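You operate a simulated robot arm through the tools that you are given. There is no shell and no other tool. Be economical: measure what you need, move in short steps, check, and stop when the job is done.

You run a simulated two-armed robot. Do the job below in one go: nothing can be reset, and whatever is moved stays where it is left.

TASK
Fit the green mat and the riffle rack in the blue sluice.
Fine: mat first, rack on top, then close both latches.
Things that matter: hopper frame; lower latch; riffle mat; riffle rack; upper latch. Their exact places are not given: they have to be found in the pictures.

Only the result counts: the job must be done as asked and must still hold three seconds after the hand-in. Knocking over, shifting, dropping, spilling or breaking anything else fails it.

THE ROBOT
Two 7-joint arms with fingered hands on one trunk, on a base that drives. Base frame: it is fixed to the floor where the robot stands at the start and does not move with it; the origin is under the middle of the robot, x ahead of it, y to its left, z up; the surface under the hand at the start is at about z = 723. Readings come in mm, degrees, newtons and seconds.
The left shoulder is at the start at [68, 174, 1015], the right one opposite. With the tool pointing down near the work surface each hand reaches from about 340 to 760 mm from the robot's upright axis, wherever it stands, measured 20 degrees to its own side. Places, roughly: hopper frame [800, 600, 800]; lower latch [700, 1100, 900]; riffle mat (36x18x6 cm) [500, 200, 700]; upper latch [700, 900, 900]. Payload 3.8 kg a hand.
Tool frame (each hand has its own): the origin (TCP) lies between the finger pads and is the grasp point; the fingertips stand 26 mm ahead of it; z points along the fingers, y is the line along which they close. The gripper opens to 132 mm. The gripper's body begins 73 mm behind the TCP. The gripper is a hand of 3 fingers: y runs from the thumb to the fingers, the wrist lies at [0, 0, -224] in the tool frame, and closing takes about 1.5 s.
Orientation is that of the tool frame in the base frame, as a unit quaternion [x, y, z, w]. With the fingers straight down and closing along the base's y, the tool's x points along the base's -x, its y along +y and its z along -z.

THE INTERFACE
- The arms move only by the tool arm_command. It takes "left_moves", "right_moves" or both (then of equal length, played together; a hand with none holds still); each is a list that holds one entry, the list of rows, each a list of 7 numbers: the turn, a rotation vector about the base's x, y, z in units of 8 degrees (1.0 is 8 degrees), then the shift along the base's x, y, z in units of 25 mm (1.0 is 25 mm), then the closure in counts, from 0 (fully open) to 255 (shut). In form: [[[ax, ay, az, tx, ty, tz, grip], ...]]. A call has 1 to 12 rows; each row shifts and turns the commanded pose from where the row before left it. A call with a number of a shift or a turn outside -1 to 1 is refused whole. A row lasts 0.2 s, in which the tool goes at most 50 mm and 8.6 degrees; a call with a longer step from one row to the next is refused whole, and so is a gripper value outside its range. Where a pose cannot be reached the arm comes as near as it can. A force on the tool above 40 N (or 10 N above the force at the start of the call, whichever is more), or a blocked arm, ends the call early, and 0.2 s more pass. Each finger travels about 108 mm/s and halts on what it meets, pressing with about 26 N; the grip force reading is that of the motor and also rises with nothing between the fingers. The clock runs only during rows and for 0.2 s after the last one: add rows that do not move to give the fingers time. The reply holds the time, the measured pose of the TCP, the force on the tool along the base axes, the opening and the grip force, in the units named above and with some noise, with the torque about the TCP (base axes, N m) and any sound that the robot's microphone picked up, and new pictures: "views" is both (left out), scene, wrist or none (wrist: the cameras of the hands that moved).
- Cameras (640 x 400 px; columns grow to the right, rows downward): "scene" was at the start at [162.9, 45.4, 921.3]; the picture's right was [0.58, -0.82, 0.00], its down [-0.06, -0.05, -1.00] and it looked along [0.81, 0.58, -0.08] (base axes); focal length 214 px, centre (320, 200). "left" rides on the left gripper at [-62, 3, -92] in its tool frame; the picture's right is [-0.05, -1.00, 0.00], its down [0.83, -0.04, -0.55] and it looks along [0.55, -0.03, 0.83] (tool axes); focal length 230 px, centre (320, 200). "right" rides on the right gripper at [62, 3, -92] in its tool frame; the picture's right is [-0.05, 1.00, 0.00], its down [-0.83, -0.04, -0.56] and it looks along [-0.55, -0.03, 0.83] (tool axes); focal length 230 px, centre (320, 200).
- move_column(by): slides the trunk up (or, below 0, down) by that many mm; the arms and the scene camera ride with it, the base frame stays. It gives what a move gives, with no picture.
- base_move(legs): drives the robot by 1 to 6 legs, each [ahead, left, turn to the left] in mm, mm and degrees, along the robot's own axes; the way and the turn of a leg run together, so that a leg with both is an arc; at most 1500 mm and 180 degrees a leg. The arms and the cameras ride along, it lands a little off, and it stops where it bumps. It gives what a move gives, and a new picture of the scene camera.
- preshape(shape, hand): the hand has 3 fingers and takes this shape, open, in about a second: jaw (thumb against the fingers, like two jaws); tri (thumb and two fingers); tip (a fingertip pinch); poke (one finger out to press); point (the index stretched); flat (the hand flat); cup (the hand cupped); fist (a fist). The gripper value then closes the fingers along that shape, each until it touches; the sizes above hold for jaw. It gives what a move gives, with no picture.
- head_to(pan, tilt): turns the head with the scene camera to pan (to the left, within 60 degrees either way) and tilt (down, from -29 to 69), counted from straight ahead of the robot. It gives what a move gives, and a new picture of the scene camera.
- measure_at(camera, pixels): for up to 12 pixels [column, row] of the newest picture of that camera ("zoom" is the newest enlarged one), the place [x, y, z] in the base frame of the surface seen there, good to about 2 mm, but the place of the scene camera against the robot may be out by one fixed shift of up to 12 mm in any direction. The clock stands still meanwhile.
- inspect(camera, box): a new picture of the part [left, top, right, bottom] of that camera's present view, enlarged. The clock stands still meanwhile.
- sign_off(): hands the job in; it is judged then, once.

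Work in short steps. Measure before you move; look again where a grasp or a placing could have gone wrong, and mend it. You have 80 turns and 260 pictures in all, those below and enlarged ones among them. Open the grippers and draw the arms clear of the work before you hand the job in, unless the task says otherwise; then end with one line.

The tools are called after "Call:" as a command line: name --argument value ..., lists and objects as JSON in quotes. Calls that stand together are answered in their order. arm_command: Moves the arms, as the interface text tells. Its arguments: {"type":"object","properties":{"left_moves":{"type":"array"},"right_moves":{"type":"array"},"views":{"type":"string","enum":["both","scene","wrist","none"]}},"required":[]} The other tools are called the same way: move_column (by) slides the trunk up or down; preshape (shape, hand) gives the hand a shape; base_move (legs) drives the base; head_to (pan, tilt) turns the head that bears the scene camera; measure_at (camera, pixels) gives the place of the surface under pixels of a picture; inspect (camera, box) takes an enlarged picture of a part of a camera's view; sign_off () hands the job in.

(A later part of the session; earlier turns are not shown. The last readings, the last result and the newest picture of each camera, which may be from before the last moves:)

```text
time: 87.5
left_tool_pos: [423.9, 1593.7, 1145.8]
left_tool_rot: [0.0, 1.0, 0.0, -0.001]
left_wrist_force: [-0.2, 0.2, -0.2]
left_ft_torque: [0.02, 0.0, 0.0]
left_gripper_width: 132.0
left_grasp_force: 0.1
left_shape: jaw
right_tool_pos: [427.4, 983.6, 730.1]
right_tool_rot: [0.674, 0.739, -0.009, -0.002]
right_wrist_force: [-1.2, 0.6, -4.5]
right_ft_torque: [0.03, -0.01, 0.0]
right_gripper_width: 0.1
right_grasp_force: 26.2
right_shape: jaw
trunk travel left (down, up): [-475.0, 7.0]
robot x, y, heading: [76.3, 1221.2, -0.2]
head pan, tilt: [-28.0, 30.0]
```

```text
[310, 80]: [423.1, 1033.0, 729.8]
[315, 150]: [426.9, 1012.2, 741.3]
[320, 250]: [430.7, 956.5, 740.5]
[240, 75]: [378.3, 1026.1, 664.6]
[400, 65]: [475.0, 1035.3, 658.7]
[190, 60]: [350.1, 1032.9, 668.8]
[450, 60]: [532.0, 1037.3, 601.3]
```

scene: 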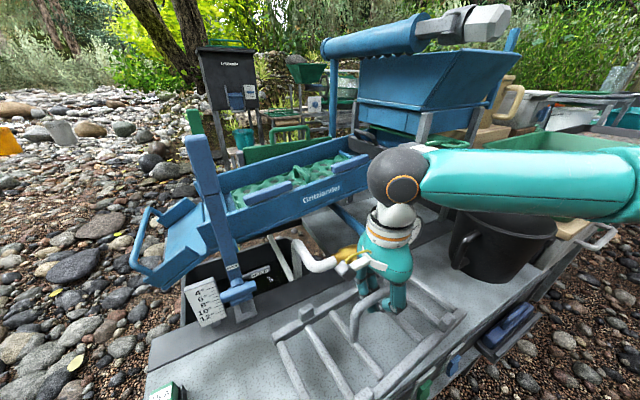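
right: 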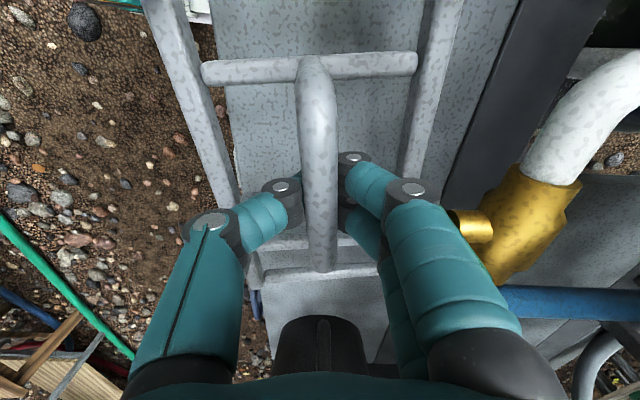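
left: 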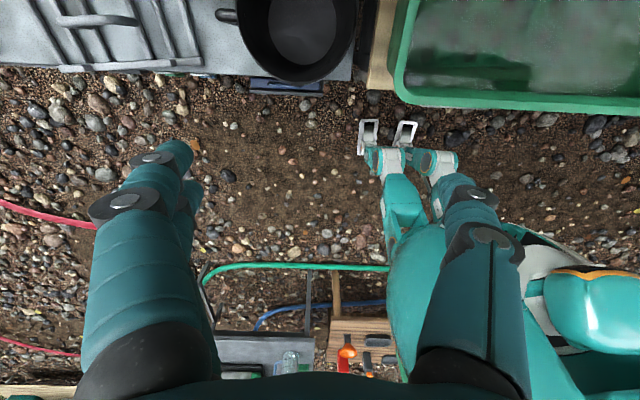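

The rack is up ~40 mm. Its far rail would pass near the valve handle, so I draw it 40 mm toward me first, then lift.

Call:
arm_command --right_moves '[[[0, 0, 0, -0.5, 0, 0, 255], [0, 0, 0, -0.5, 0, 0, 255], [0, 0, 0, -0.6, 0, 0, 255], [0, 0, 0, 0, 0, 0.6, 255], [0, 0, 0, 0, 0, 0.8, 255], [0, 0, 0, 0, 0, 0.8, 255], [0, 0, 0, 0, 0, 0.8, 255], [0, 0, 0, 0, 0, 0.8, 255], [0, 0, 0, 0, 0, 0.8, 255], [0, 0, 0, 0, 0, 0.8, 255], [0, 0, 0, 0, 0, 0.8, 255], [0, 0, 0, 0, 0, 0.8, 255]]]' --views "none"

Call:
arm_command --right_moves '[[[0, 0, 0, 0, 0, 0.8, 255], [0, 0, 0, 0, 0, 0.8, 255], [0, 0, 0, 0, 0, 0.8, 255], [0, 0, 0, 0, 0, 0.8, 255], [0, 0, 0, 0, 0, 0.8, 255], [0, 0, 0, 0, 0, 0.8, 255], [0, 0, 0, 0, 0, 0.8, 255], [0, 0, 0, 0, 0, 0.8, 255], [0, 0, 0, 0, 0, 0, 255]]]' --views "both"

```text
time: 90.1
left_tool_pos: [424.4, 1592.8, 1146.3]
left_tool_rot: [-0.001, 1.0, 0.0, -0.001]
left_wrist_force: [-0.6, -0.4, 0.3]
left_ft_torque: [-0.02, 0.01, -0.05]
left_gripper_width: 132.3
left_grasp_force: 0.0
left_shape: jaw
right_tool_pos: [389.7, 983.1, 906.6]
right_tool_rot: [0.673, 0.739, -0.011, -0.001]
right_wrist_force: [-0.3, -0.4, -4.7]
right_ft_torque: [0.0, 0.04, 0.03]
right_gripper_width: 0.4
right_grasp_force: 25.7
right_shape: jaw
trunk travel left (down, up): [-475.0, 7.0]
robot x, y, heading: [78.9, 1223.6, -0.0]
head pan, tilt: [-28.0, 30.0]
```

```text
time: 92.1
left_tool_pos: [424.7, 1594.2, 1144.9]
left_tool_rot: [-0.002, 1.0, 0.0, -0.001]
left_wrist_force: [-0.2, 0.3, 0.2]
left_ft_torque: [0.02, 0.0, 0.0]
left_gripper_width: 132.1
left_grasp_force: 0.0
left_shape: jaw
right_tool_pos: [387.1, 983.1, 1066.2]
right_tool_rot: [0.674, 0.739, -0.01, -0.001]
right_wrist_force: [0.3, 0.2, -3.6]
right_ft_torque: [-0.02, -0.02, 0.0]
right_gripper_width: 0.0
right_grasp_force: 25.4
right_shape: jaw
trunk travel left (down, up): [-475.0, 7.0]
robot x, y, heading: [81.4, 1222.7, 0.1]
head pan, tilt: [-28.0, 30.0]
```

scene: 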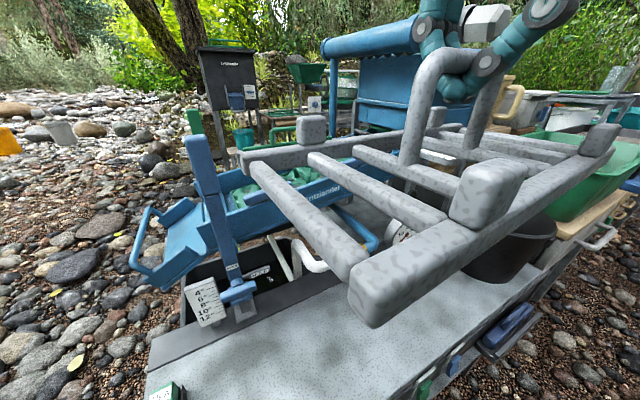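
right: 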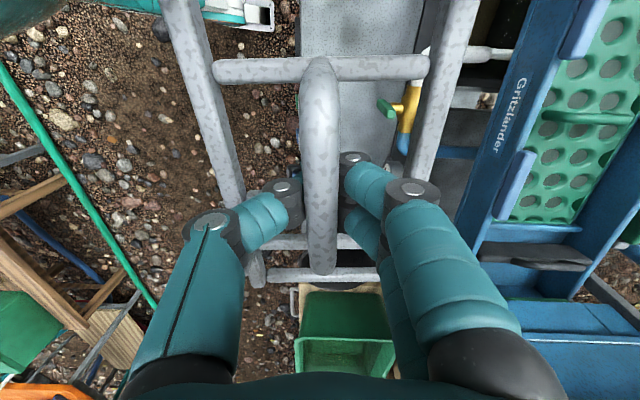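

The rack is held level. It must pass beside the post (y≥1160, top 995), so I shift −11 mm in y, take out yaw −5.3°, pitch the tool −10° for reach, and extend.

Call:
arm_command --right_moves '[[[0, 0, -0.33, 0, -0.22, 0.4, 255], [0, 0, -0.33, 0, -0.22, 0.4, 255], [0, -0.3, 0, 0.6, 0, 0.4, 255], [0, -0.3, 0, 0.8, 0, 0, 255], [0, -0.3, 0, 0.8, 0, 0, 255], [0, -0.3, 0, 0.8, 0, 0, 255], [0, 0, 0, 0.8, 0, 0, 255], [0, 0, 0, 0.8, 0, 0, 255], [0, 0, 0, 0, 0, 0, 255]]]' --views "both"

Call:
measure_at --camera "right" --pixels '[[185, 50], [235, 200], [450, 50], [425, 150], [318, 80], [320, 250], [240, 70], [400, 66], [310, 275]]'

```text
time: 94.1
left_tool_pos: [424.8, 1593.9, 1145.3]
left_tool_rot: [-0.001, 1.0, -0.001, 0.0]
left_wrist_force: [0.0, -0.9, -0.6]
left_ft_torque: [0.0, 0.0, 0.0]
left_gripper_width: 132.0
left_grasp_force: 0.1
left_shape: jaw
right_tool_pos: [503.9, 971.3, 1094.2]
right_tool_rot: [0.706, 0.704, 0.05, 0.057]
right_wrist_force: [0.1, -0.1, -3.3]
right_ft_torque: [0.02, 0.0, 0.02]
right_gripper_width: 0.0
right_grasp_force: 25.8
right_shape: jaw
trunk travel left (down, up): [-475.0, 7.0]
robot x, y, heading: [77.1, 1221.9, -0.1]
head pan, tilt: [-28.0, 30.0]
```

scene: 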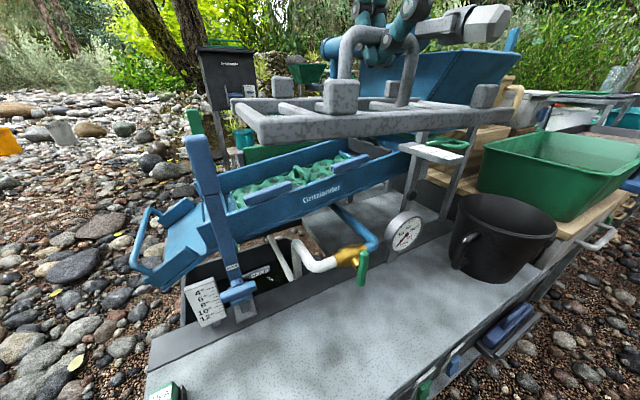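
right: 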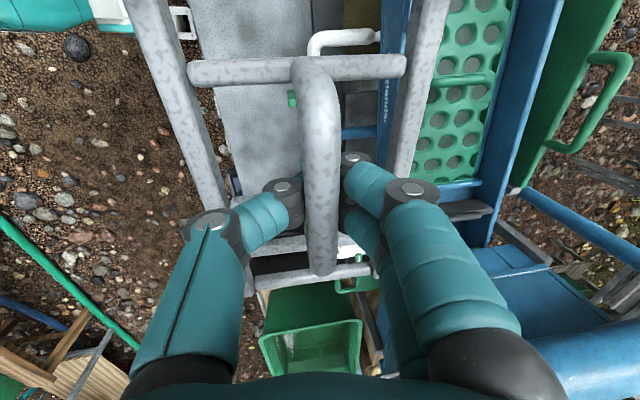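

```text
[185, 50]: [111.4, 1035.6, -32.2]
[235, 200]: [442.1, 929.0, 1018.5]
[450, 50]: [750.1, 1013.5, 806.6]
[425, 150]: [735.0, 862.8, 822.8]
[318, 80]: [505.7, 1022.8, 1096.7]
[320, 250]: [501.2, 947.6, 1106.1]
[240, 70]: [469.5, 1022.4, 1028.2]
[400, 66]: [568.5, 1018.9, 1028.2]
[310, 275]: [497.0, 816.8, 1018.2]
```

Rack is level with yaw ≈ −3.4°. I correct yaw +3° and extend further at this height.

Call:
arm_command --right_moves '[[[0, 0, 0.2, 0.8, 0, 0, 255], [0, 0, 0.2, 0.8, 0, 0, 255], [0, 0, 0, 0.8, 0, 0, 255], [0, 0, 0, 0.8, 0, 0, 255], [0, 0, 0, 0.8, 0, 0, 255], [0, 0, 0, 0.8, 0, 0, 255], [0, 0, 0, 0.8, 0, 0, 255], [0, 0, 0, 0.8, 0, 0, 255], [0, 0, 0, 0.8, 0, 0, 255], [0, 0, 0, 0, 0, 0, 255]]]' --views "both"

Call:
inspect --camera "scene" --box '[160, 20, 480, 220]'

```text
time: 96.3
left_tool_pos: [424.6, 1592.7, 1144.7]
left_tool_rot: [-0.001, 1.0, 0.001, 0.0]
left_wrist_force: [-1.8, -0.4, 1.1]
left_ft_torque: [0.03, 0.02, -0.01]
left_gripper_width: 132.0
left_grasp_force: 0.1
left_shape: jaw
right_tool_pos: [683.4, 971.6, 1093.8]
right_tool_rot: [0.686, 0.724, 0.051, 0.056]
right_wrist_force: [-1.0, -0.1, -5.1]
right_ft_torque: [-0.03, 0.03, -0.03]
right_gripper_width: 0.0
right_grasp_force: 26.1
right_shape: jaw
trunk travel left (down, up): [-475.0, 7.0]
robot x, y, heading: [73.6, 1221.2, 0.0]
head pan, tilt: [-28.0, 30.0]
```

scene: 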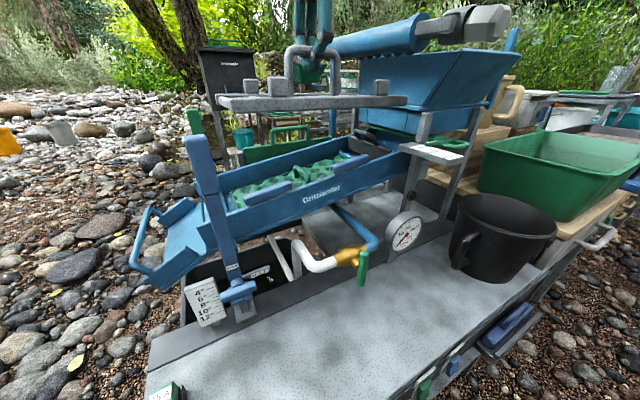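
right: 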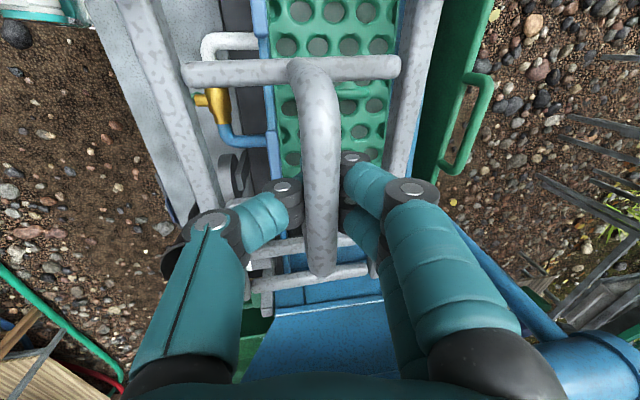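

```text
2.00 times, centred on (320, 120) of scene
```

zoom: 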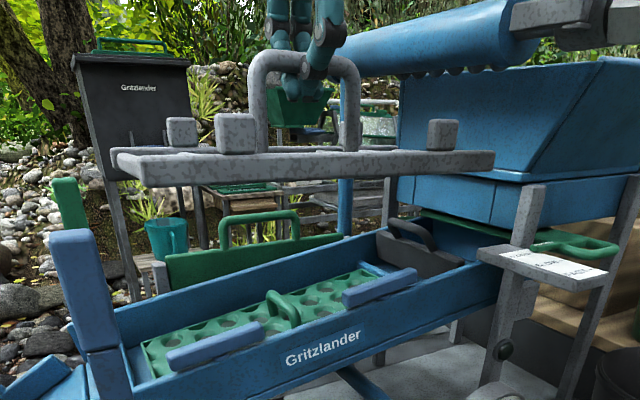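

Reach is good here. I extend 75 mm more, then measure rack corners.

Call:
arm_command --right_moves '[[[0, 0, 0, 0.6, 0, 0, 255], [0, 0, 0, 0.6, 0, 0, 255], [0, 0, 0, 0.6, 0, -0.2, 255], [0, 0, 0, 0.6, 0, -0.4, 255], [0, 0, 0, 0.6, 0, -0.4, 255], [0, 0, 0, 0, 0, 0, 255]]]' --views "both"

Call:
inspect --camera "scene" --box '[160, 20, 480, 220]'

```text
time: 97.7
left_tool_pos: [424.4, 1593.7, 1145.6]
left_tool_rot: [-0.001, 1.0, 0.001, -0.001]
left_wrist_force: [-0.2, 0.2, -0.5]
left_ft_torque: [0.02, -0.02, -0.03]
left_gripper_width: 131.4
left_grasp_force: 0.1
left_shape: jaw
right_tool_pos: [756.6, 972.6, 1070.5]
right_tool_rot: [0.684, 0.725, 0.051, 0.056]
right_wrist_force: [-0.8, 0.5, -3.6]
right_ft_torque: [0.0, -0.02, 0.03]
right_gripper_width: 0.2
right_grasp_force: 25.7
right_shape: jaw
trunk travel left (down, up): [-475.0, 7.0]
robot x, y, heading: [77.6, 1223.2, 0.1]
head pan, tilt: [-28.0, 30.0]
```

scene: 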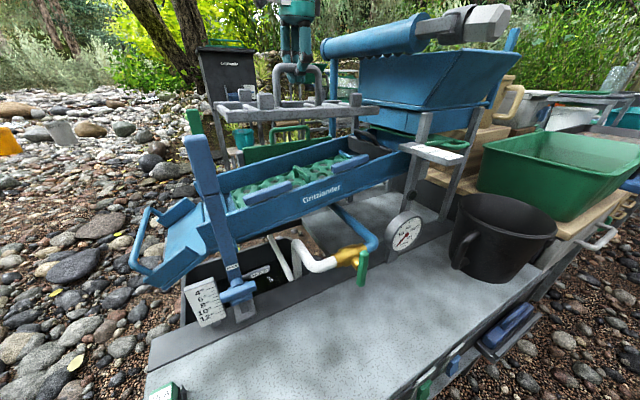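
right: 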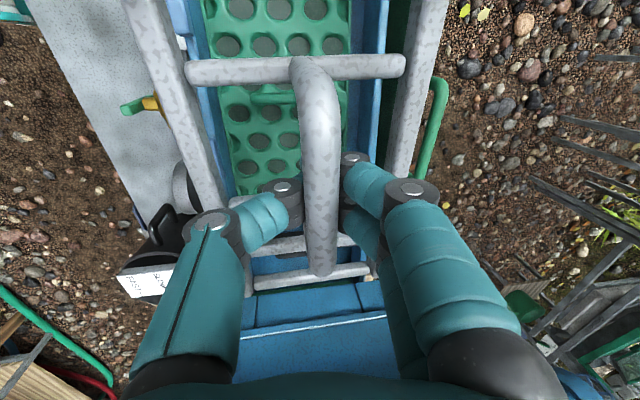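

```text
2.00 times, centred on (320, 120) of scene
```

zoom: 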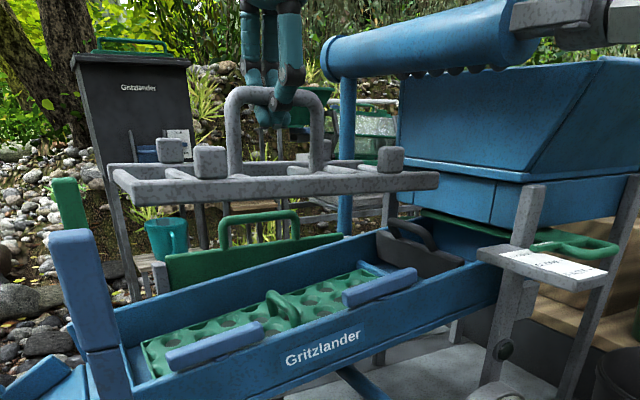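

I measure the rack's rails in the scene zoom and wrist view.

Call:
measure_at --camera "zoom" --pixels '[[125, 190], [436, 180], [280, 186], [210, 160], [390, 158], [170, 148], [300, 160], [112, 168], [232, 130], [318, 130]]'

Call:
measure_at --camera "right" --pixels '[[165, 60], [215, 195], [425, 60], [400, 150], [308, 75], [320, 250], [220, 72], [390, 66], [250, 285], [360, 270]]'

```text
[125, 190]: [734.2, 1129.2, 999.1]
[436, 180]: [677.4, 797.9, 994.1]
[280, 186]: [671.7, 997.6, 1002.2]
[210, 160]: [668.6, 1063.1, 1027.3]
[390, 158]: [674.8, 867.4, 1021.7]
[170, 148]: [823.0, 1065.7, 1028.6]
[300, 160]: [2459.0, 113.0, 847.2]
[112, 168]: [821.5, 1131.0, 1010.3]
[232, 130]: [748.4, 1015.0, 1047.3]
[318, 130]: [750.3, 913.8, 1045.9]
```

```text
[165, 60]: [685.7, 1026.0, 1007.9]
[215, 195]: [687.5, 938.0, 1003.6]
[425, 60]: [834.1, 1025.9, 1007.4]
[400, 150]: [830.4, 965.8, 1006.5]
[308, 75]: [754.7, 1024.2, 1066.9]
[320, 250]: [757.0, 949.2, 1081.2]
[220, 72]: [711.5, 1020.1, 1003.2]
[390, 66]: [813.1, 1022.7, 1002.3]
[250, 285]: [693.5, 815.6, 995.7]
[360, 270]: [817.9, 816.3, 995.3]
```

Rack x (672–840) fits the trough; it needs about +12 mm in y. I shift and lower 110 mm.

Call:
arm_command --right_moves '[[[0, 0, 0, 0, 0.25, -0.2, 255], [0, 0, 0, 0, 0.25, -0.4, 255], [0, 0, 0, 0, 0, -0.6, 255], [0, 0, 0, 0, 0, -0.6, 255], [0, 0, 0, 0, 0, -0.6, 255], [0, 0, 0, 0, 0, -0.6, 255], [0, 0, 0, 0, 0, -0.6, 255], [0, 0, 0, 0, 0, -0.6, 255], [0, 0, 0, 0, 0, -0.2, 255], [0, 0, 0, 0, 0, 0, 255]]]' --views "both"

Call:
inspect --camera "scene" --box '[180, 80, 436, 240]'

```text
time: 99.9
left_tool_pos: [424.7, 1593.0, 1144.4]
left_tool_rot: [-0.001, 1.0, 0.0, -0.001]
left_wrist_force: [-0.4, 0.1, -1.0]
left_ft_torque: [0.0, -0.02, 0.01]
left_gripper_width: 132.0
left_grasp_force: 0.0
left_shape: jaw
right_tool_pos: [756.6, 984.5, 959.0]
right_tool_rot: [0.685, 0.724, 0.052, 0.056]
right_wrist_force: [-0.6, 0.5, -3.7]
right_ft_torque: [-0.02, 0.03, 0.03]
right_gripper_width: 0.1
right_grasp_force: 26.0
right_shape: jaw
trunk travel left (down, up): [-475.0, 7.0]
robot x, y, heading: [83.6, 1222.3, -0.2]
head pan, tilt: [-28.0, 30.0]
```

scene: 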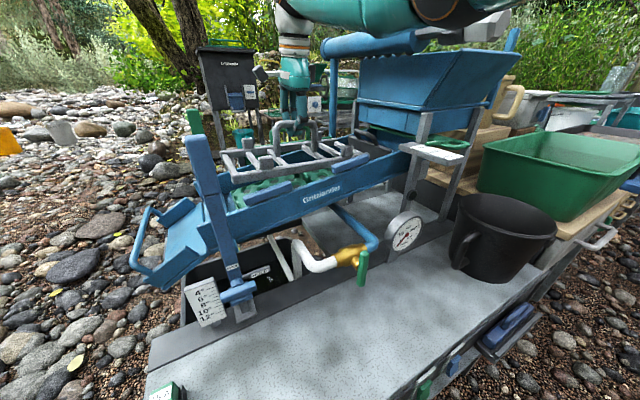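
right: 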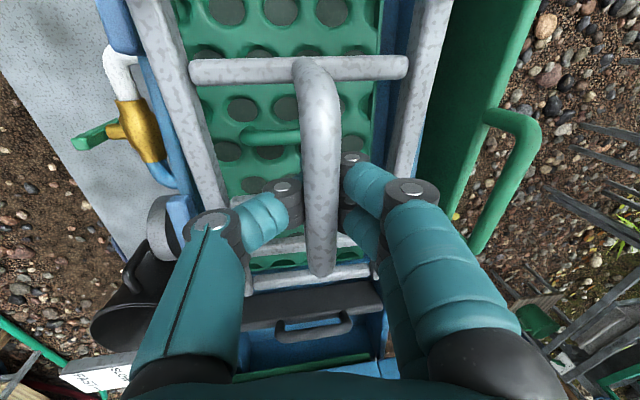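

```text
2.50 times, centred on (308, 160) of scene
```

zoom: 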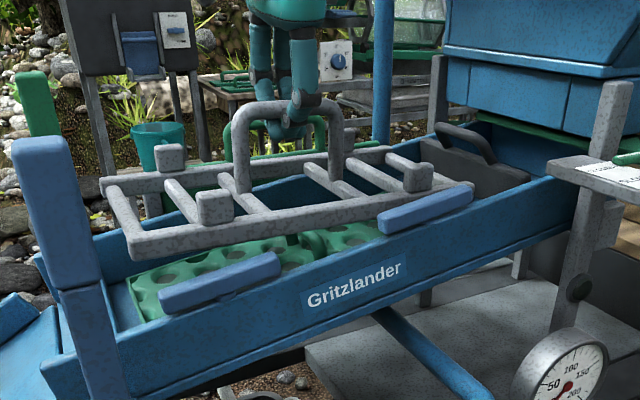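

The rack's near rail passes just behind the upper latch. I measure clearances before the last stretch.

Call:
measure_at --camera "zoom" --pixels '[[135, 245], [300, 215], [370, 203], [250, 225], [460, 180], [390, 150], [410, 175], [215, 205], [105, 190], [430, 215]]'

Call:
measure_at --camera "right" --pixels '[[165, 60], [215, 195], [425, 60], [400, 150], [220, 72], [390, 66], [260, 280], [360, 270], [180, 210], [345, 325]]'

```text
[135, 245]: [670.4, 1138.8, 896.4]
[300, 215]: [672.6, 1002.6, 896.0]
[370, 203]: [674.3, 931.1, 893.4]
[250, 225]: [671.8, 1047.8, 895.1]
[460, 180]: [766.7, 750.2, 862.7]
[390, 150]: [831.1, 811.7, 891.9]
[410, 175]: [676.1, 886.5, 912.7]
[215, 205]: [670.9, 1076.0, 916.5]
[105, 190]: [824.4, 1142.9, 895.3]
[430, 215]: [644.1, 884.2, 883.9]
```

```text
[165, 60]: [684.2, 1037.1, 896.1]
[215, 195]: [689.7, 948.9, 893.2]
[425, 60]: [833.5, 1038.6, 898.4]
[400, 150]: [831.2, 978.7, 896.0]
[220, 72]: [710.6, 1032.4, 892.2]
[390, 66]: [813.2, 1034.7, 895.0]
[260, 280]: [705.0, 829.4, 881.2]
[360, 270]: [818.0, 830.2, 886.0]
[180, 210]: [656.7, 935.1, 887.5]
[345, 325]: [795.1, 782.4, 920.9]
```

All clear: rack y 808–1141, near face x≈670–676. I lower 50 mm, then watch the contact.

Call:
arm_command --right_moves '[[[0, 0, 0, 0, 0, -0.4, 255], [0, 0, 0, 0, 0, -0.4, 255], [0, 0, 0, 0, 0, -0.4, 255], [0, 0, 0, 0, 0, -0.4, 255], [0, 0, 0, 0, 0, -0.4, 255], [0, 0, 0, 0, 0, 0, 255]]]' --views "both"

Call:
inspect --camera "scene" --box '[180, 80, 436, 240]'

Call:
measure_at --camera "right" --pixels '[[165, 60], [215, 195], [425, 60], [400, 150], [220, 72], [390, 66], [260, 280], [360, 270]]'

```text
time: 101.3
left_tool_pos: [424.6, 1593.9, 1145.7]
left_tool_rot: [-0.001, 1.0, 0.0, -0.001]
left_wrist_force: [0.1, -0.2, -0.3]
left_ft_torque: [0.0, 0.02, 0.0]
left_gripper_width: 131.9
left_grasp_force: 0.0
left_shape: jaw
right_tool_pos: [756.6, 984.6, 909.6]
right_tool_rot: [0.686, 0.724, 0.052, 0.056]
right_wrist_force: [0.4, 0.1, -4.2]
right_ft_torque: [-0.02, 0.03, -0.02]
right_gripper_width: 0.0
right_grasp_force: 26.2
right_shape: jaw
trunk travel left (down, up): [-475.0, 7.0]
robot x, y, heading: [75.1, 1219.7, -0.4]
head pan, tilt: [-28.0, 30.0]
```

scene: 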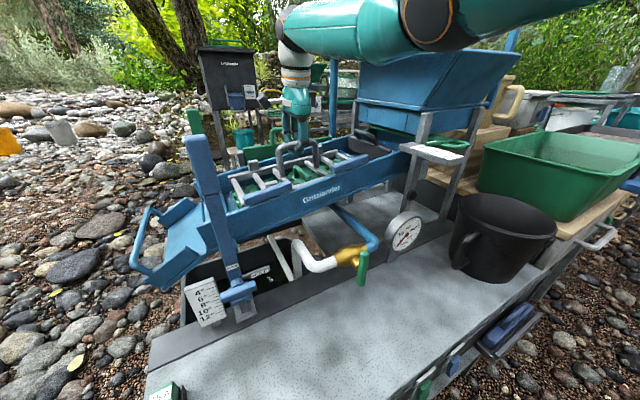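
right: 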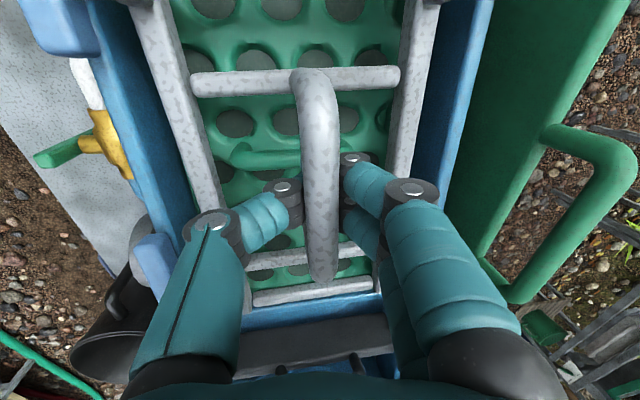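

```text
2.50 times, centred on (308, 160) of scene
```

zoom: 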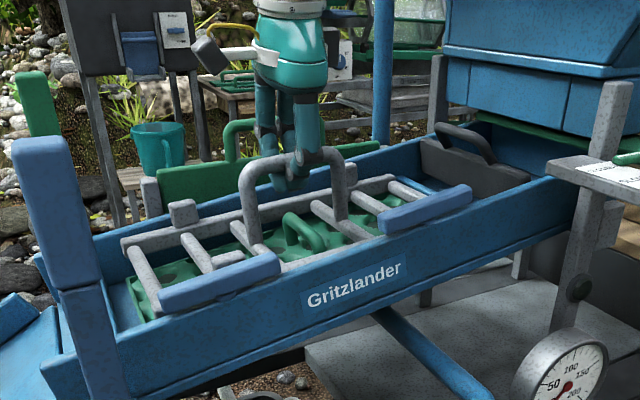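

```text
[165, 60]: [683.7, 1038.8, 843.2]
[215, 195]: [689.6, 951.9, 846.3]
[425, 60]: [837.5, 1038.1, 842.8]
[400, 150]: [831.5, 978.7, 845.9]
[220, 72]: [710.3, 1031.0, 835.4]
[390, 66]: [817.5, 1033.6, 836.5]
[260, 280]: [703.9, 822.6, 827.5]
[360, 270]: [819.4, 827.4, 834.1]
```

Contact with the upper end has begun (rack rolling toward the slope). I lower another 25 mm.

Call:
arm_command --right_moves '[[[0, 0, 0, 0, 0, -0.25, 255], [0, 0, 0, 0, 0, -0.25, 255], [0, 0, 0, 0, 0, -0.25, 255], [0, 0, 0, 0, 0, -0.25, 255], [0, 0, 0, 0, 0, 0, 255]]]' --views "both"

Call:
inspect --camera "scene" --box '[180, 80, 436, 240]'

Call:
measure_at --camera "right" --pixels '[[165, 60], [215, 195], [425, 60], [400, 150], [220, 72], [390, 66], [260, 290], [360, 285], [315, 150], [318, 250]]'

```text
time: 102.5
left_tool_pos: [424.7, 1592.6, 1145.5]
left_tool_rot: [-0.001, 1.0, 0.001, 0.0]
left_wrist_force: [0.1, 0.0, 0.3]
left_ft_torque: [0.0, 0.02, -0.02]
left_gripper_width: 131.7
left_grasp_force: 0.0
left_shape: jaw
right_tool_pos: [757.1, 984.3, 886.4]
right_tool_rot: [0.686, 0.724, 0.051, 0.057]
right_wrist_force: [-0.6, 0.6, -0.1]
right_ft_torque: [0.0, 0.03, 0.0]
right_gripper_width: 0.0
right_grasp_force: 25.6
right_shape: jaw
trunk travel left (down, up): [-475.0, 7.0]
robot x, y, heading: [77.9, 1219.2, 0.1]
head pan, tilt: [-28.0, 30.0]
```

scene: 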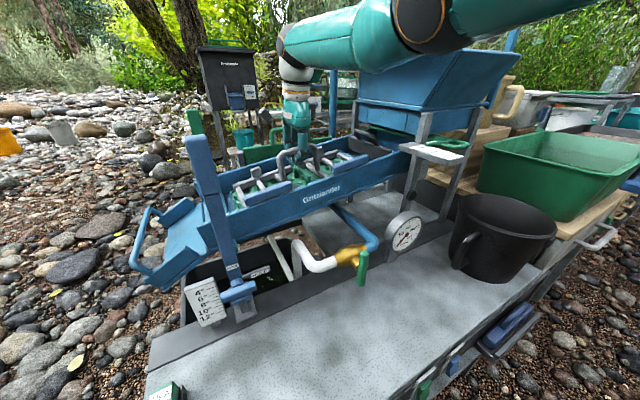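
right: 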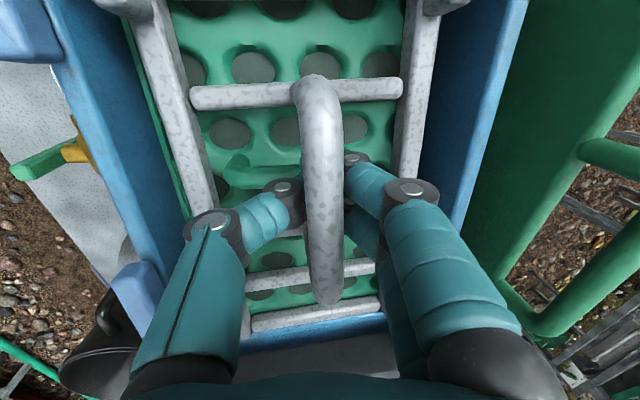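

```text
2.50 times, centred on (308, 160) of scene
```

zoom: 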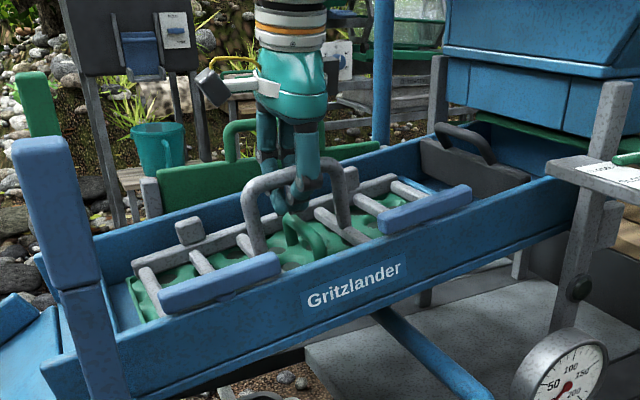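

```text
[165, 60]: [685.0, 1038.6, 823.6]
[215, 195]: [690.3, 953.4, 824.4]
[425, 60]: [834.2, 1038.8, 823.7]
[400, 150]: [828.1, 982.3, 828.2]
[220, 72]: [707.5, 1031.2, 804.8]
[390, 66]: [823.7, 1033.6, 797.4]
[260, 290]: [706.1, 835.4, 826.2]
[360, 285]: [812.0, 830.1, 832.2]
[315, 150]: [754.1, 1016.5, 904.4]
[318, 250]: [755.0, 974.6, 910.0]
```

The rack sits at the slope with load off the hand (handle slope −0.136). I open the fingers and rise.

Call:
arm_command --right_moves '[[[0, 0, 0, 0, 0, 0, 210], [0, 0, 0, 0, 0, 0, 150], [0, 0, 0, 0, 0, 0, 120], [0, 0, 0, 0, 0, 0, 120], [0, 0, 0, 0, 0, 0.5, 120], [0, 0, 0, 0, 0, 0.8, 120], [0, 0, 0, 0, 0, 1, 120], [0, 0, 0, 0, 0, 1, 120], [0, 0, 0, 0, 0, 1, 120], [0, 0, 0, 0, 0, 0, 120]]]' --views "both"

Call:
inspect --camera "scene" --box '[180, 80, 436, 240]'

Call:
measure_at --camera "right" --pixels '[[170, 60], [215, 195], [420, 60], [400, 150], [315, 80], [318, 150]]'

```text
time: 104.7
left_tool_pos: [423.5, 1593.2, 1145.5]
left_tool_rot: [-0.002, 1.0, 0.0, -0.001]
left_wrist_force: [0.2, 0.1, 0.0]
left_ft_torque: [0.01, 0.04, 0.01]
left_gripper_width: 132.0
left_grasp_force: 0.1
left_shape: jaw
right_tool_pos: [757.4, 984.4, 993.3]
right_tool_rot: [0.685, 0.724, 0.052, 0.056]
right_wrist_force: [0.6, 0.1, 0.4]
right_ft_torque: [-0.02, 0.02, -0.01]
right_gripper_width: 69.1
right_grasp_force: 0.1
right_shape: jaw
trunk travel left (down, up): [-475.0, 7.0]
robot x, y, heading: [76.2, 1223.8, -0.0]
head pan, tilt: [-28.0, 30.0]
```

scene: 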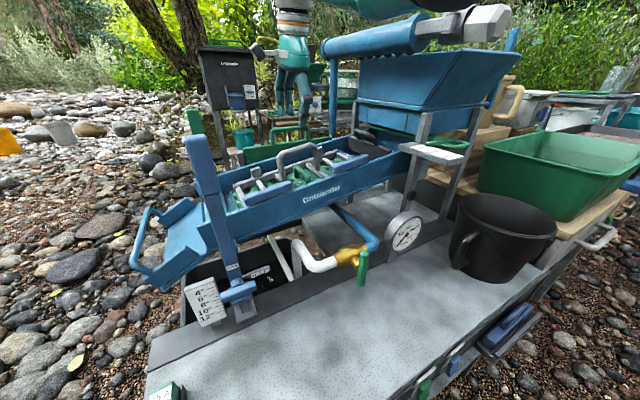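
right: 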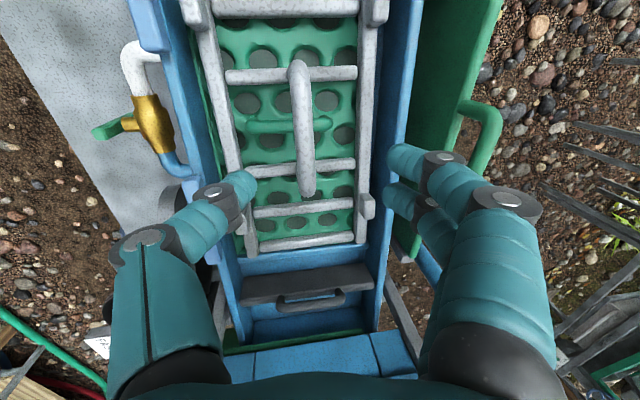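

```text
2.50 times, centred on (308, 160) of scene
```

zoom: 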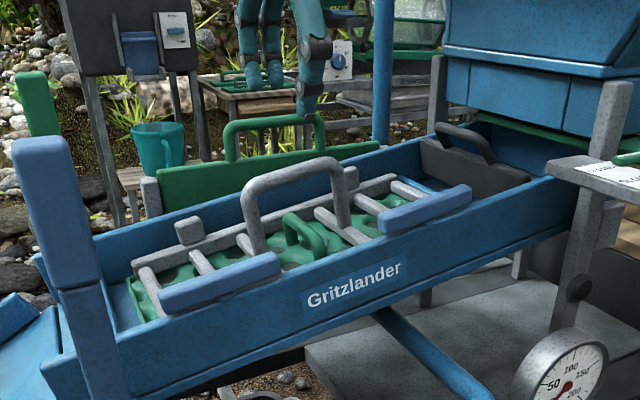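

```text
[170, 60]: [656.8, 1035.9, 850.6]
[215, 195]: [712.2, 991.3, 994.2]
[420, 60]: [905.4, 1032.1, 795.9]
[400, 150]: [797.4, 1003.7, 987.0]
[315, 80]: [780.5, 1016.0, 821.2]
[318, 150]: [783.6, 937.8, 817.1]
```

The rack rests on the mat with its lugs beside the latches. For turning the latches I raise the hand and take the poke shape, then look at it.

Call:
arm_command --right_moves '[[[0, 0, 0, -0.5, 0, 0.8, 120], [0, 0, 0, -1, 0, 0.8, 120], [0, 0, 0, -1, 0, 0.8, 120], [0, 0.3, 0, -1, 0, 0, 120], [0, 0.3, 0, -1, 0, 0, 120], [0, 0.3, 0, -1, 0, 0, 120], [0, 0.3, 0, -1, 0, 0, 120], [0, 0, 0, 0, 0, 0, 120]]]' --views "none"

Call:
preshape --shape "poke" --hand "right"

Call:
arm_command --right_moves '[[[0, 0, 0, 0, 0, 0, 0]]]' --views "both"

Call:
inspect --camera "scene" --box '[200, 0, 456, 160]'

```text
time: 106.5
left_tool_pos: [425.3, 1593.7, 1144.0]
left_tool_rot: [0.0, 1.0, 0.0, 0.0]
left_wrist_force: [0.0, 0.2, -0.3]
left_ft_torque: [0.02, -0.04, 0.03]
left_gripper_width: 132.2
left_grasp_force: 0.0
left_shape: jaw
right_tool_pos: [594.7, 986.8, 1051.4]
right_tool_rot: [0.687, 0.726, -0.007, -0.005]
right_wrist_force: [-0.3, 0.0, -0.2]
right_ft_torque: [0.0, -0.03, 0.03]
right_gripper_width: 69.2
right_grasp_force: 0.2
right_shape: jaw
trunk travel left (down, up): [-475.0, 7.0]
robot x, y, heading: [78.1, 1222.3, 0.1]
head pan, tilt: [-28.0, 30.0]
```

```text
time: 107.4
left_tool_pos: [424.4, 1592.7, 1145.2]
left_tool_rot: [-0.001, 1.0, 0.0, 0.0]
left_wrist_force: [0.9, 0.0, 0.1]
left_ft_torque: [0.01, -0.03, 0.01]
left_gripper_width: 131.9
left_grasp_force: 0.1
left_shape: jaw
right_tool_pos: [595.7, 985.9, 1052.2]
right_tool_rot: [0.687, 0.726, -0.005, -0.005]
right_wrist_force: [0.3, 0.7, -0.3]
right_ft_torque: [0.01, -0.01, -0.01]
right_gripper_width: 0.0
right_grasp_force: 0.0
right_shape: poke
trunk travel left (down, up): [-475.0, 7.0]
robot x, y, heading: [79.8, 1222.3, -0.1]
head pan, tilt: [-28.0, 30.0]
```

```text
time: 107.8
left_tool_pos: [423.8, 1592.3, 1145.2]
left_tool_rot: [0.0, 1.0, 0.001, 0.0]
left_wrist_force: [0.7, -0.1, 0.0]
left_ft_torque: [0.01, 0.01, -0.02]
left_gripper_width: 131.8
left_grasp_force: 0.1
left_shape: jaw
right_tool_pos: [596.2, 985.4, 1050.9]
right_tool_rot: [0.687, 0.726, -0.006, -0.004]
right_wrist_force: [-0.4, -0.2, 0.4]
right_ft_torque: [-0.01, -0.01, 0.03]
right_gripper_width: 0.1
right_grasp_force: 0.0
right_shape: poke
trunk travel left (down, up): [-475.0, 7.0]
robot x, y, heading: [77.8, 1220.1, -0.1]
head pan, tilt: [-28.0, 30.0]
```

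scene: 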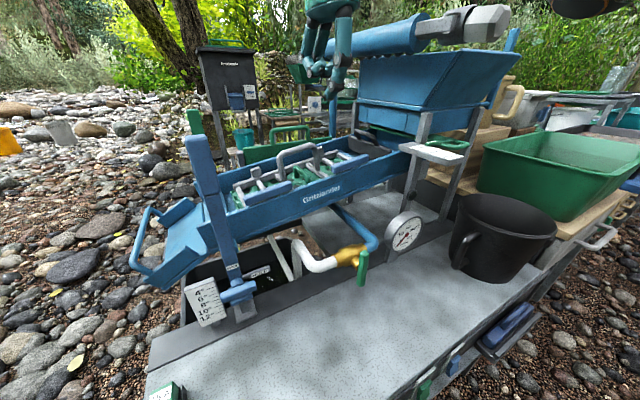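
right: 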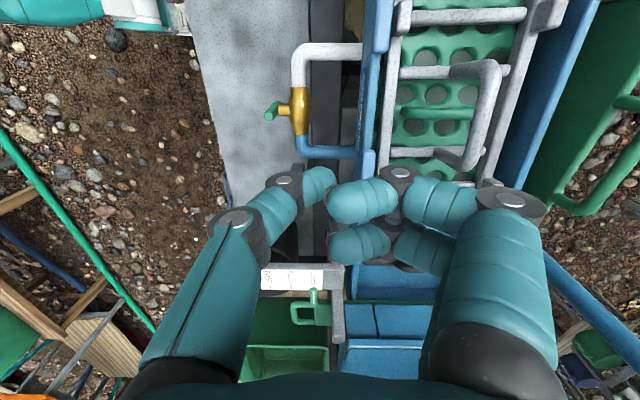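

```text
2.50 times, centred on (328, 80) of scene
```

zoom: 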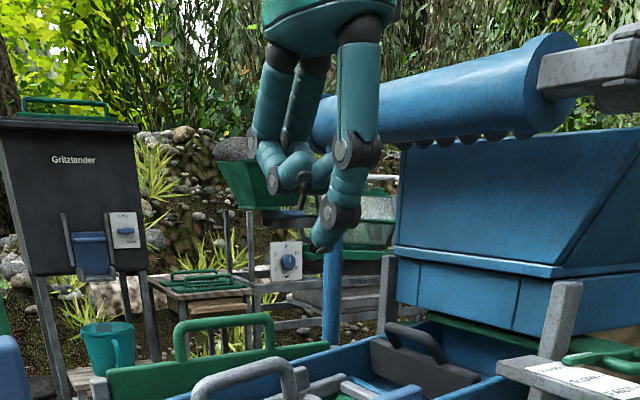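

In poke shape the thumb is the lowest digit. I locate its tip with both cameras.

Call:
measure_at --camera "zoom" --pixels '[[322, 245], [328, 235], [320, 235], [335, 220], [300, 185], [340, 190]]'

Call:
measure_at --camera "right" --pixels '[[328, 178], [322, 185], [315, 190], [332, 172], [345, 200], [360, 240], [375, 70], [372, 165], [365, 40], [385, 30]]'

```text
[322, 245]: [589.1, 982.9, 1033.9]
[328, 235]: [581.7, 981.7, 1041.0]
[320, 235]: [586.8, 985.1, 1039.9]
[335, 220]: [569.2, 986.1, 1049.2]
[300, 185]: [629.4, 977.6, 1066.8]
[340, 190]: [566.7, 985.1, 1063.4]
```

```text
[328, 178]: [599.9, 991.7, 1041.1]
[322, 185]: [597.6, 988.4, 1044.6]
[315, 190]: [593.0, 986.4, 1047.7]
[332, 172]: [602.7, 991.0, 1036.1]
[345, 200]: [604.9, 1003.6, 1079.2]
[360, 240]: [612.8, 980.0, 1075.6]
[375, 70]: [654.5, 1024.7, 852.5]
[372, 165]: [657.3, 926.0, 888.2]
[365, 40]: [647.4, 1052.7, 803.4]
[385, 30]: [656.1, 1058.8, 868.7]
```

Thumb tip is ~20 mm below the TCP. I move it outside the wall beside the upper latch's lower end (y≈922) at tip z≈880.

Call:
arm_command --right_moves '[[[0, 0, 0, 0.3, -0.8, -0.4, 0], [0, 0, 0, 0.2, -0.8, -0.4, 0], [0, 0, 0, 0, -0.9, -0.4, 0], [0, 0, 0, 0, 0, -0.9, 0], [0, 0, 0, 0, 0, -0.9, 0], [0, 0, 0, 0, 0, -0.9, 0], [0, 0, 0, 0, 0, -0.9, 0], [0, 0, 0, 0, 0, -0.7, 0], [0, 0, 0, 0, 0, 0, 0]]]' --views "both"

Call:
inspect --camera "scene" --box '[260, 90, 452, 210]'

```text
time: 109.8
left_tool_pos: [424.2, 1595.7, 1145.4]
left_tool_rot: [-0.001, 1.0, 0.001, 0.0]
left_wrist_force: [0.1, 0.3, -0.4]
left_ft_torque: [0.03, 0.0, 0.01]
left_gripper_width: 131.9
left_grasp_force: 0.0
left_shape: jaw
right_tool_pos: [607.0, 922.4, 914.6]
right_tool_rot: [0.688, 0.726, -0.006, -0.004]
right_wrist_force: [0.5, 0.3, 0.4]
right_ft_torque: [0.02, -0.02, -0.01]
right_gripper_width: 0.0
right_grasp_force: 0.1
right_shape: poke
trunk travel left (down, up): [-475.0, 7.0]
robot x, y, heading: [77.8, 1220.6, 0.1]
head pan, tilt: [-28.0, 30.0]
```

scene: 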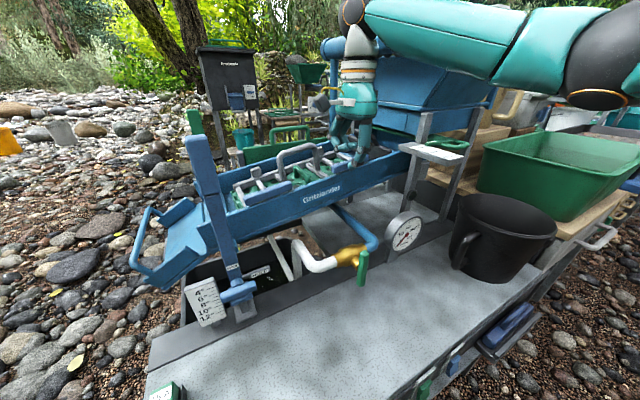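
right: 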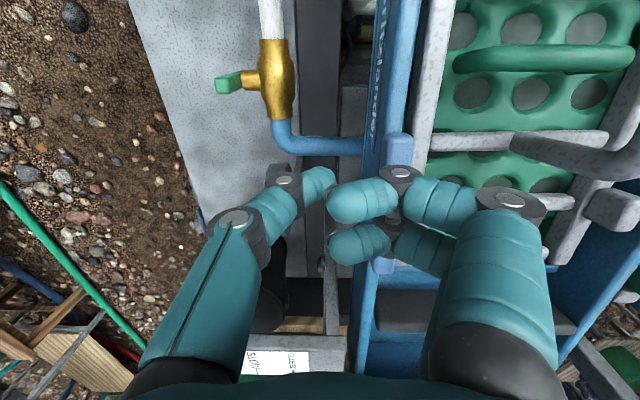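

```text
3.33 times, centred on (356, 150) of scene
```

zoom: 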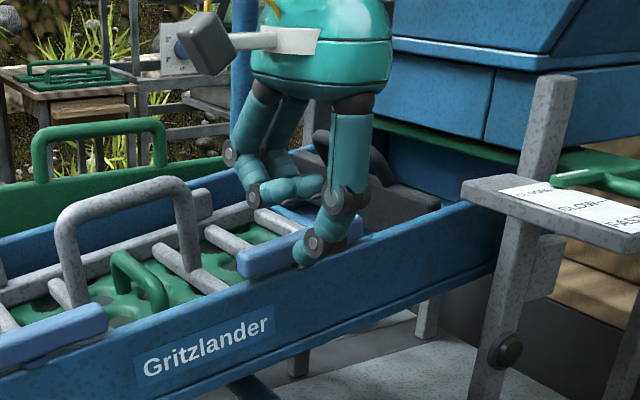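

I measure thumb tip and the latch ends here.

Call:
measure_at --camera "zoom" --pixels '[[298, 258], [302, 262], [297, 250], [242, 262], [240, 275], [270, 265], [360, 225], [320, 245]]'

Call:
measure_at --camera "right" --pixels '[[397, 140], [388, 150], [408, 150], [395, 160], [383, 268], [330, 175], [325, 182], [375, 135], [410, 100], [425, 110]]'

```text
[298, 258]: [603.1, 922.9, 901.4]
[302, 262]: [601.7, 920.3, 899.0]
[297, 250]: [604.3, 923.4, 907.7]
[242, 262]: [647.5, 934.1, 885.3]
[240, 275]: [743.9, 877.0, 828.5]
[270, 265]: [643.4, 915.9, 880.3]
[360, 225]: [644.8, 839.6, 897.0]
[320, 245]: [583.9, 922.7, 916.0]
```

```text
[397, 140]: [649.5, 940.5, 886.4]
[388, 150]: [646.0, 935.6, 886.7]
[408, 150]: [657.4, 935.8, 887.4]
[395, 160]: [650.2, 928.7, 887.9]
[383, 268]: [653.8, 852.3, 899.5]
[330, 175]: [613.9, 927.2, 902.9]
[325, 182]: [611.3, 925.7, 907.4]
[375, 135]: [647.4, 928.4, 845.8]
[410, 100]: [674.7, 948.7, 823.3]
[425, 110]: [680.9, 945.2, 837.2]
```

Bar: x 646–658, y 842–941, top 887 at this end; pivot ≈(652,891). I lower 16 mm, then push +x along the arc in small steps.

Call:
arm_command --right_moves '[[[0, 0, 0, 0, 0.2, -0.32, 0], [0, 0, 0, 0, 0, -0.32, 0], [0, 0, 0, 0.4, 0, 0, 0], [0, 0, 0, 0.4, 0, 0, 0], [0, 0, 0, 0.3, 0, 0, 0], [0, 0, 0, 0.3, 0.05, 0, 0], [0, 0, 0, 0.3, 0.05, 0, 0], [0, 0, 0, 0, 0, 0, 0]]]' --views "both"

Call:
inspect --camera "scene" --box '[260, 90, 452, 210]'

```text
time: 111.6
left_tool_pos: [421.8, 1593.1, 1146.0]
left_tool_rot: [0.0, 1.0, 0.0, 0.001]
left_wrist_force: [0.5, 0.3, -0.6]
left_ft_torque: [0.03, -0.02, -0.04]
left_gripper_width: 132.0
left_grasp_force: 0.1
left_shape: jaw
right_tool_pos: [645.0, 930.7, 898.5]
right_tool_rot: [0.687, 0.726, -0.01, -0.005]
right_wrist_force: [-28.8, -1.4, 3.7]
right_ft_torque: [-0.04, 0.54, -0.02]
right_gripper_width: 0.2
right_grasp_force: 0.1
right_shape: poke
trunk travel left (down, up): [-475.0, 7.0]
robot x, y, heading: [74.7, 1224.3, -0.4]
head pan, tilt: [-28.0, 30.0]
```

scene: 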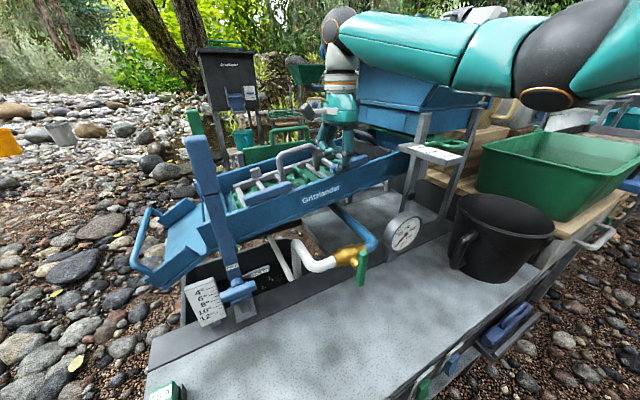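
right: 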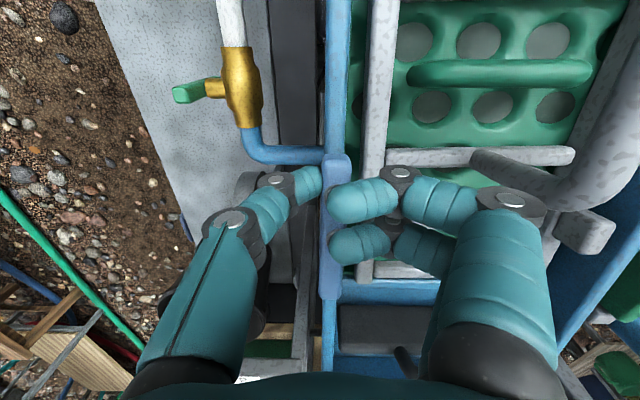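

```text
3.33 times, centred on (356, 150) of scene
```

zoom: 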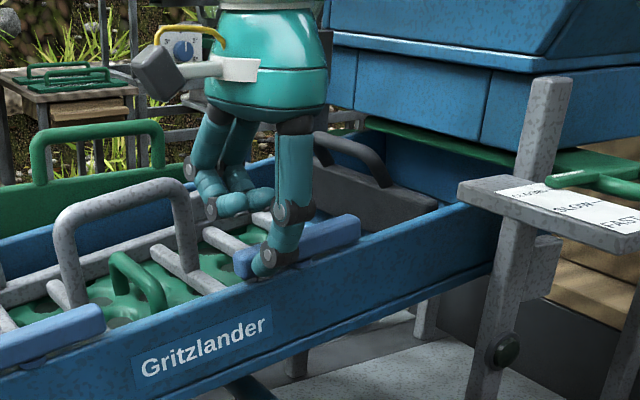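

29 N and the bar hasn't turned, so this is likely the wrong sense. I back off and try pushing the other end (y≈853) inward.

Call:
arm_command --right_moves '[[[0, 0, 0, -0.7, 0, 0, 0], [0, 0, 0, -0.7, 0, 0.3, 0], [0, 0, 0, 0, -0.8, 0.15, 0], [0, 0, 0, 0, -0.8, 0, 0], [0, 0, 0, 0, -0.8, 0, 0], [0, 0, 0, 0, -0.7, 0, 0], [0, 0, 0, 0.3, 0, 0, 0], [0, 0, 0, 0, 0, 0, 0]]]' --views "both"

Call:
inspect --camera "scene" --box '[260, 90, 452, 210]'

Call:
measure_at --camera "zoom" --pixels '[[240, 262], [358, 225], [300, 245], [350, 260], [500, 190], [240, 250]]'

```text
time: 113.4
left_tool_pos: [419.3, 1599.4, 1144.8]
left_tool_rot: [0.0, 1.0, -0.003, 0.001]
left_wrist_force: [0.6, -0.6, 0.1]
left_ft_torque: [0.03, 0.02, -0.03]
left_gripper_width: 131.8
left_grasp_force: 0.1
left_shape: jaw
right_tool_pos: [616.8, 858.1, 909.2]
right_tool_rot: [0.686, 0.728, -0.009, -0.004]
right_wrist_force: [-0.5, -0.2, -1.0]
right_ft_torque: [0.02, -0.02, -0.05]
right_gripper_width: 0.0
right_grasp_force: 0.0
right_shape: poke
trunk travel left (down, up): [-475.0, 7.0]
robot x, y, heading: [75.7, 1220.5, 0.1]
head pan, tilt: [-28.0, 30.0]
```

scene: 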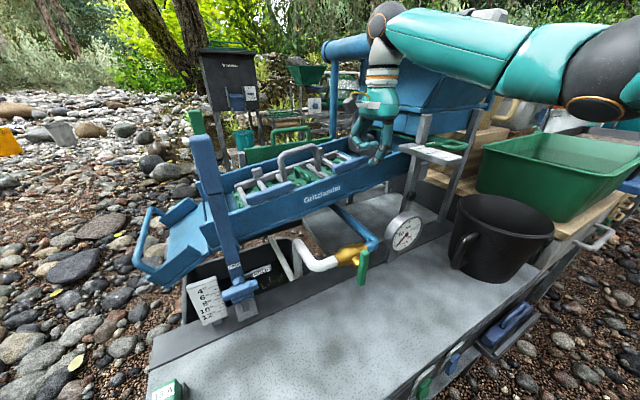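
right: 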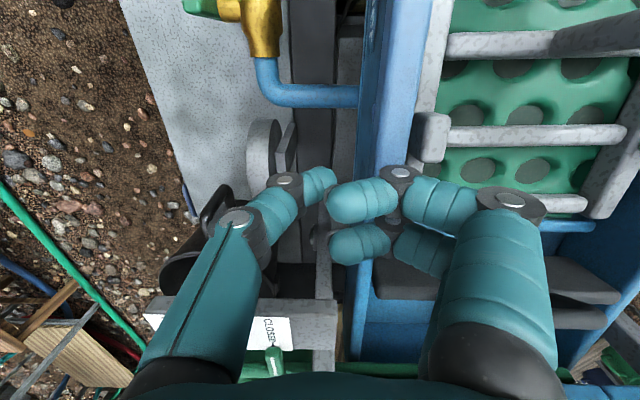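

```text
3.33 times, centred on (356, 150) of scene
```

zoom: 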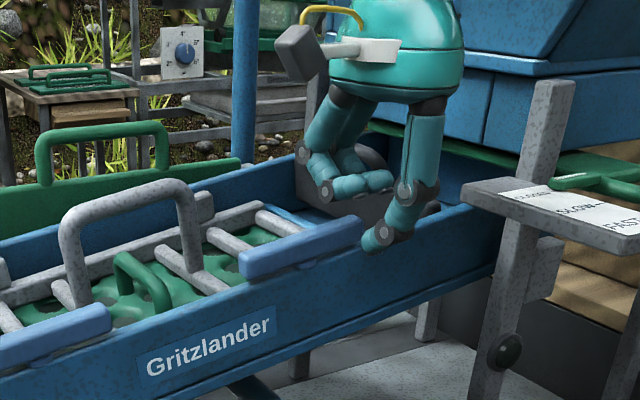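

```text
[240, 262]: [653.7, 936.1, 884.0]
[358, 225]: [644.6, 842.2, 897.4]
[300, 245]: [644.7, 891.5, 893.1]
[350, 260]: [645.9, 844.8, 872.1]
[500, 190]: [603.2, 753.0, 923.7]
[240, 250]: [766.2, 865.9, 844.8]
```

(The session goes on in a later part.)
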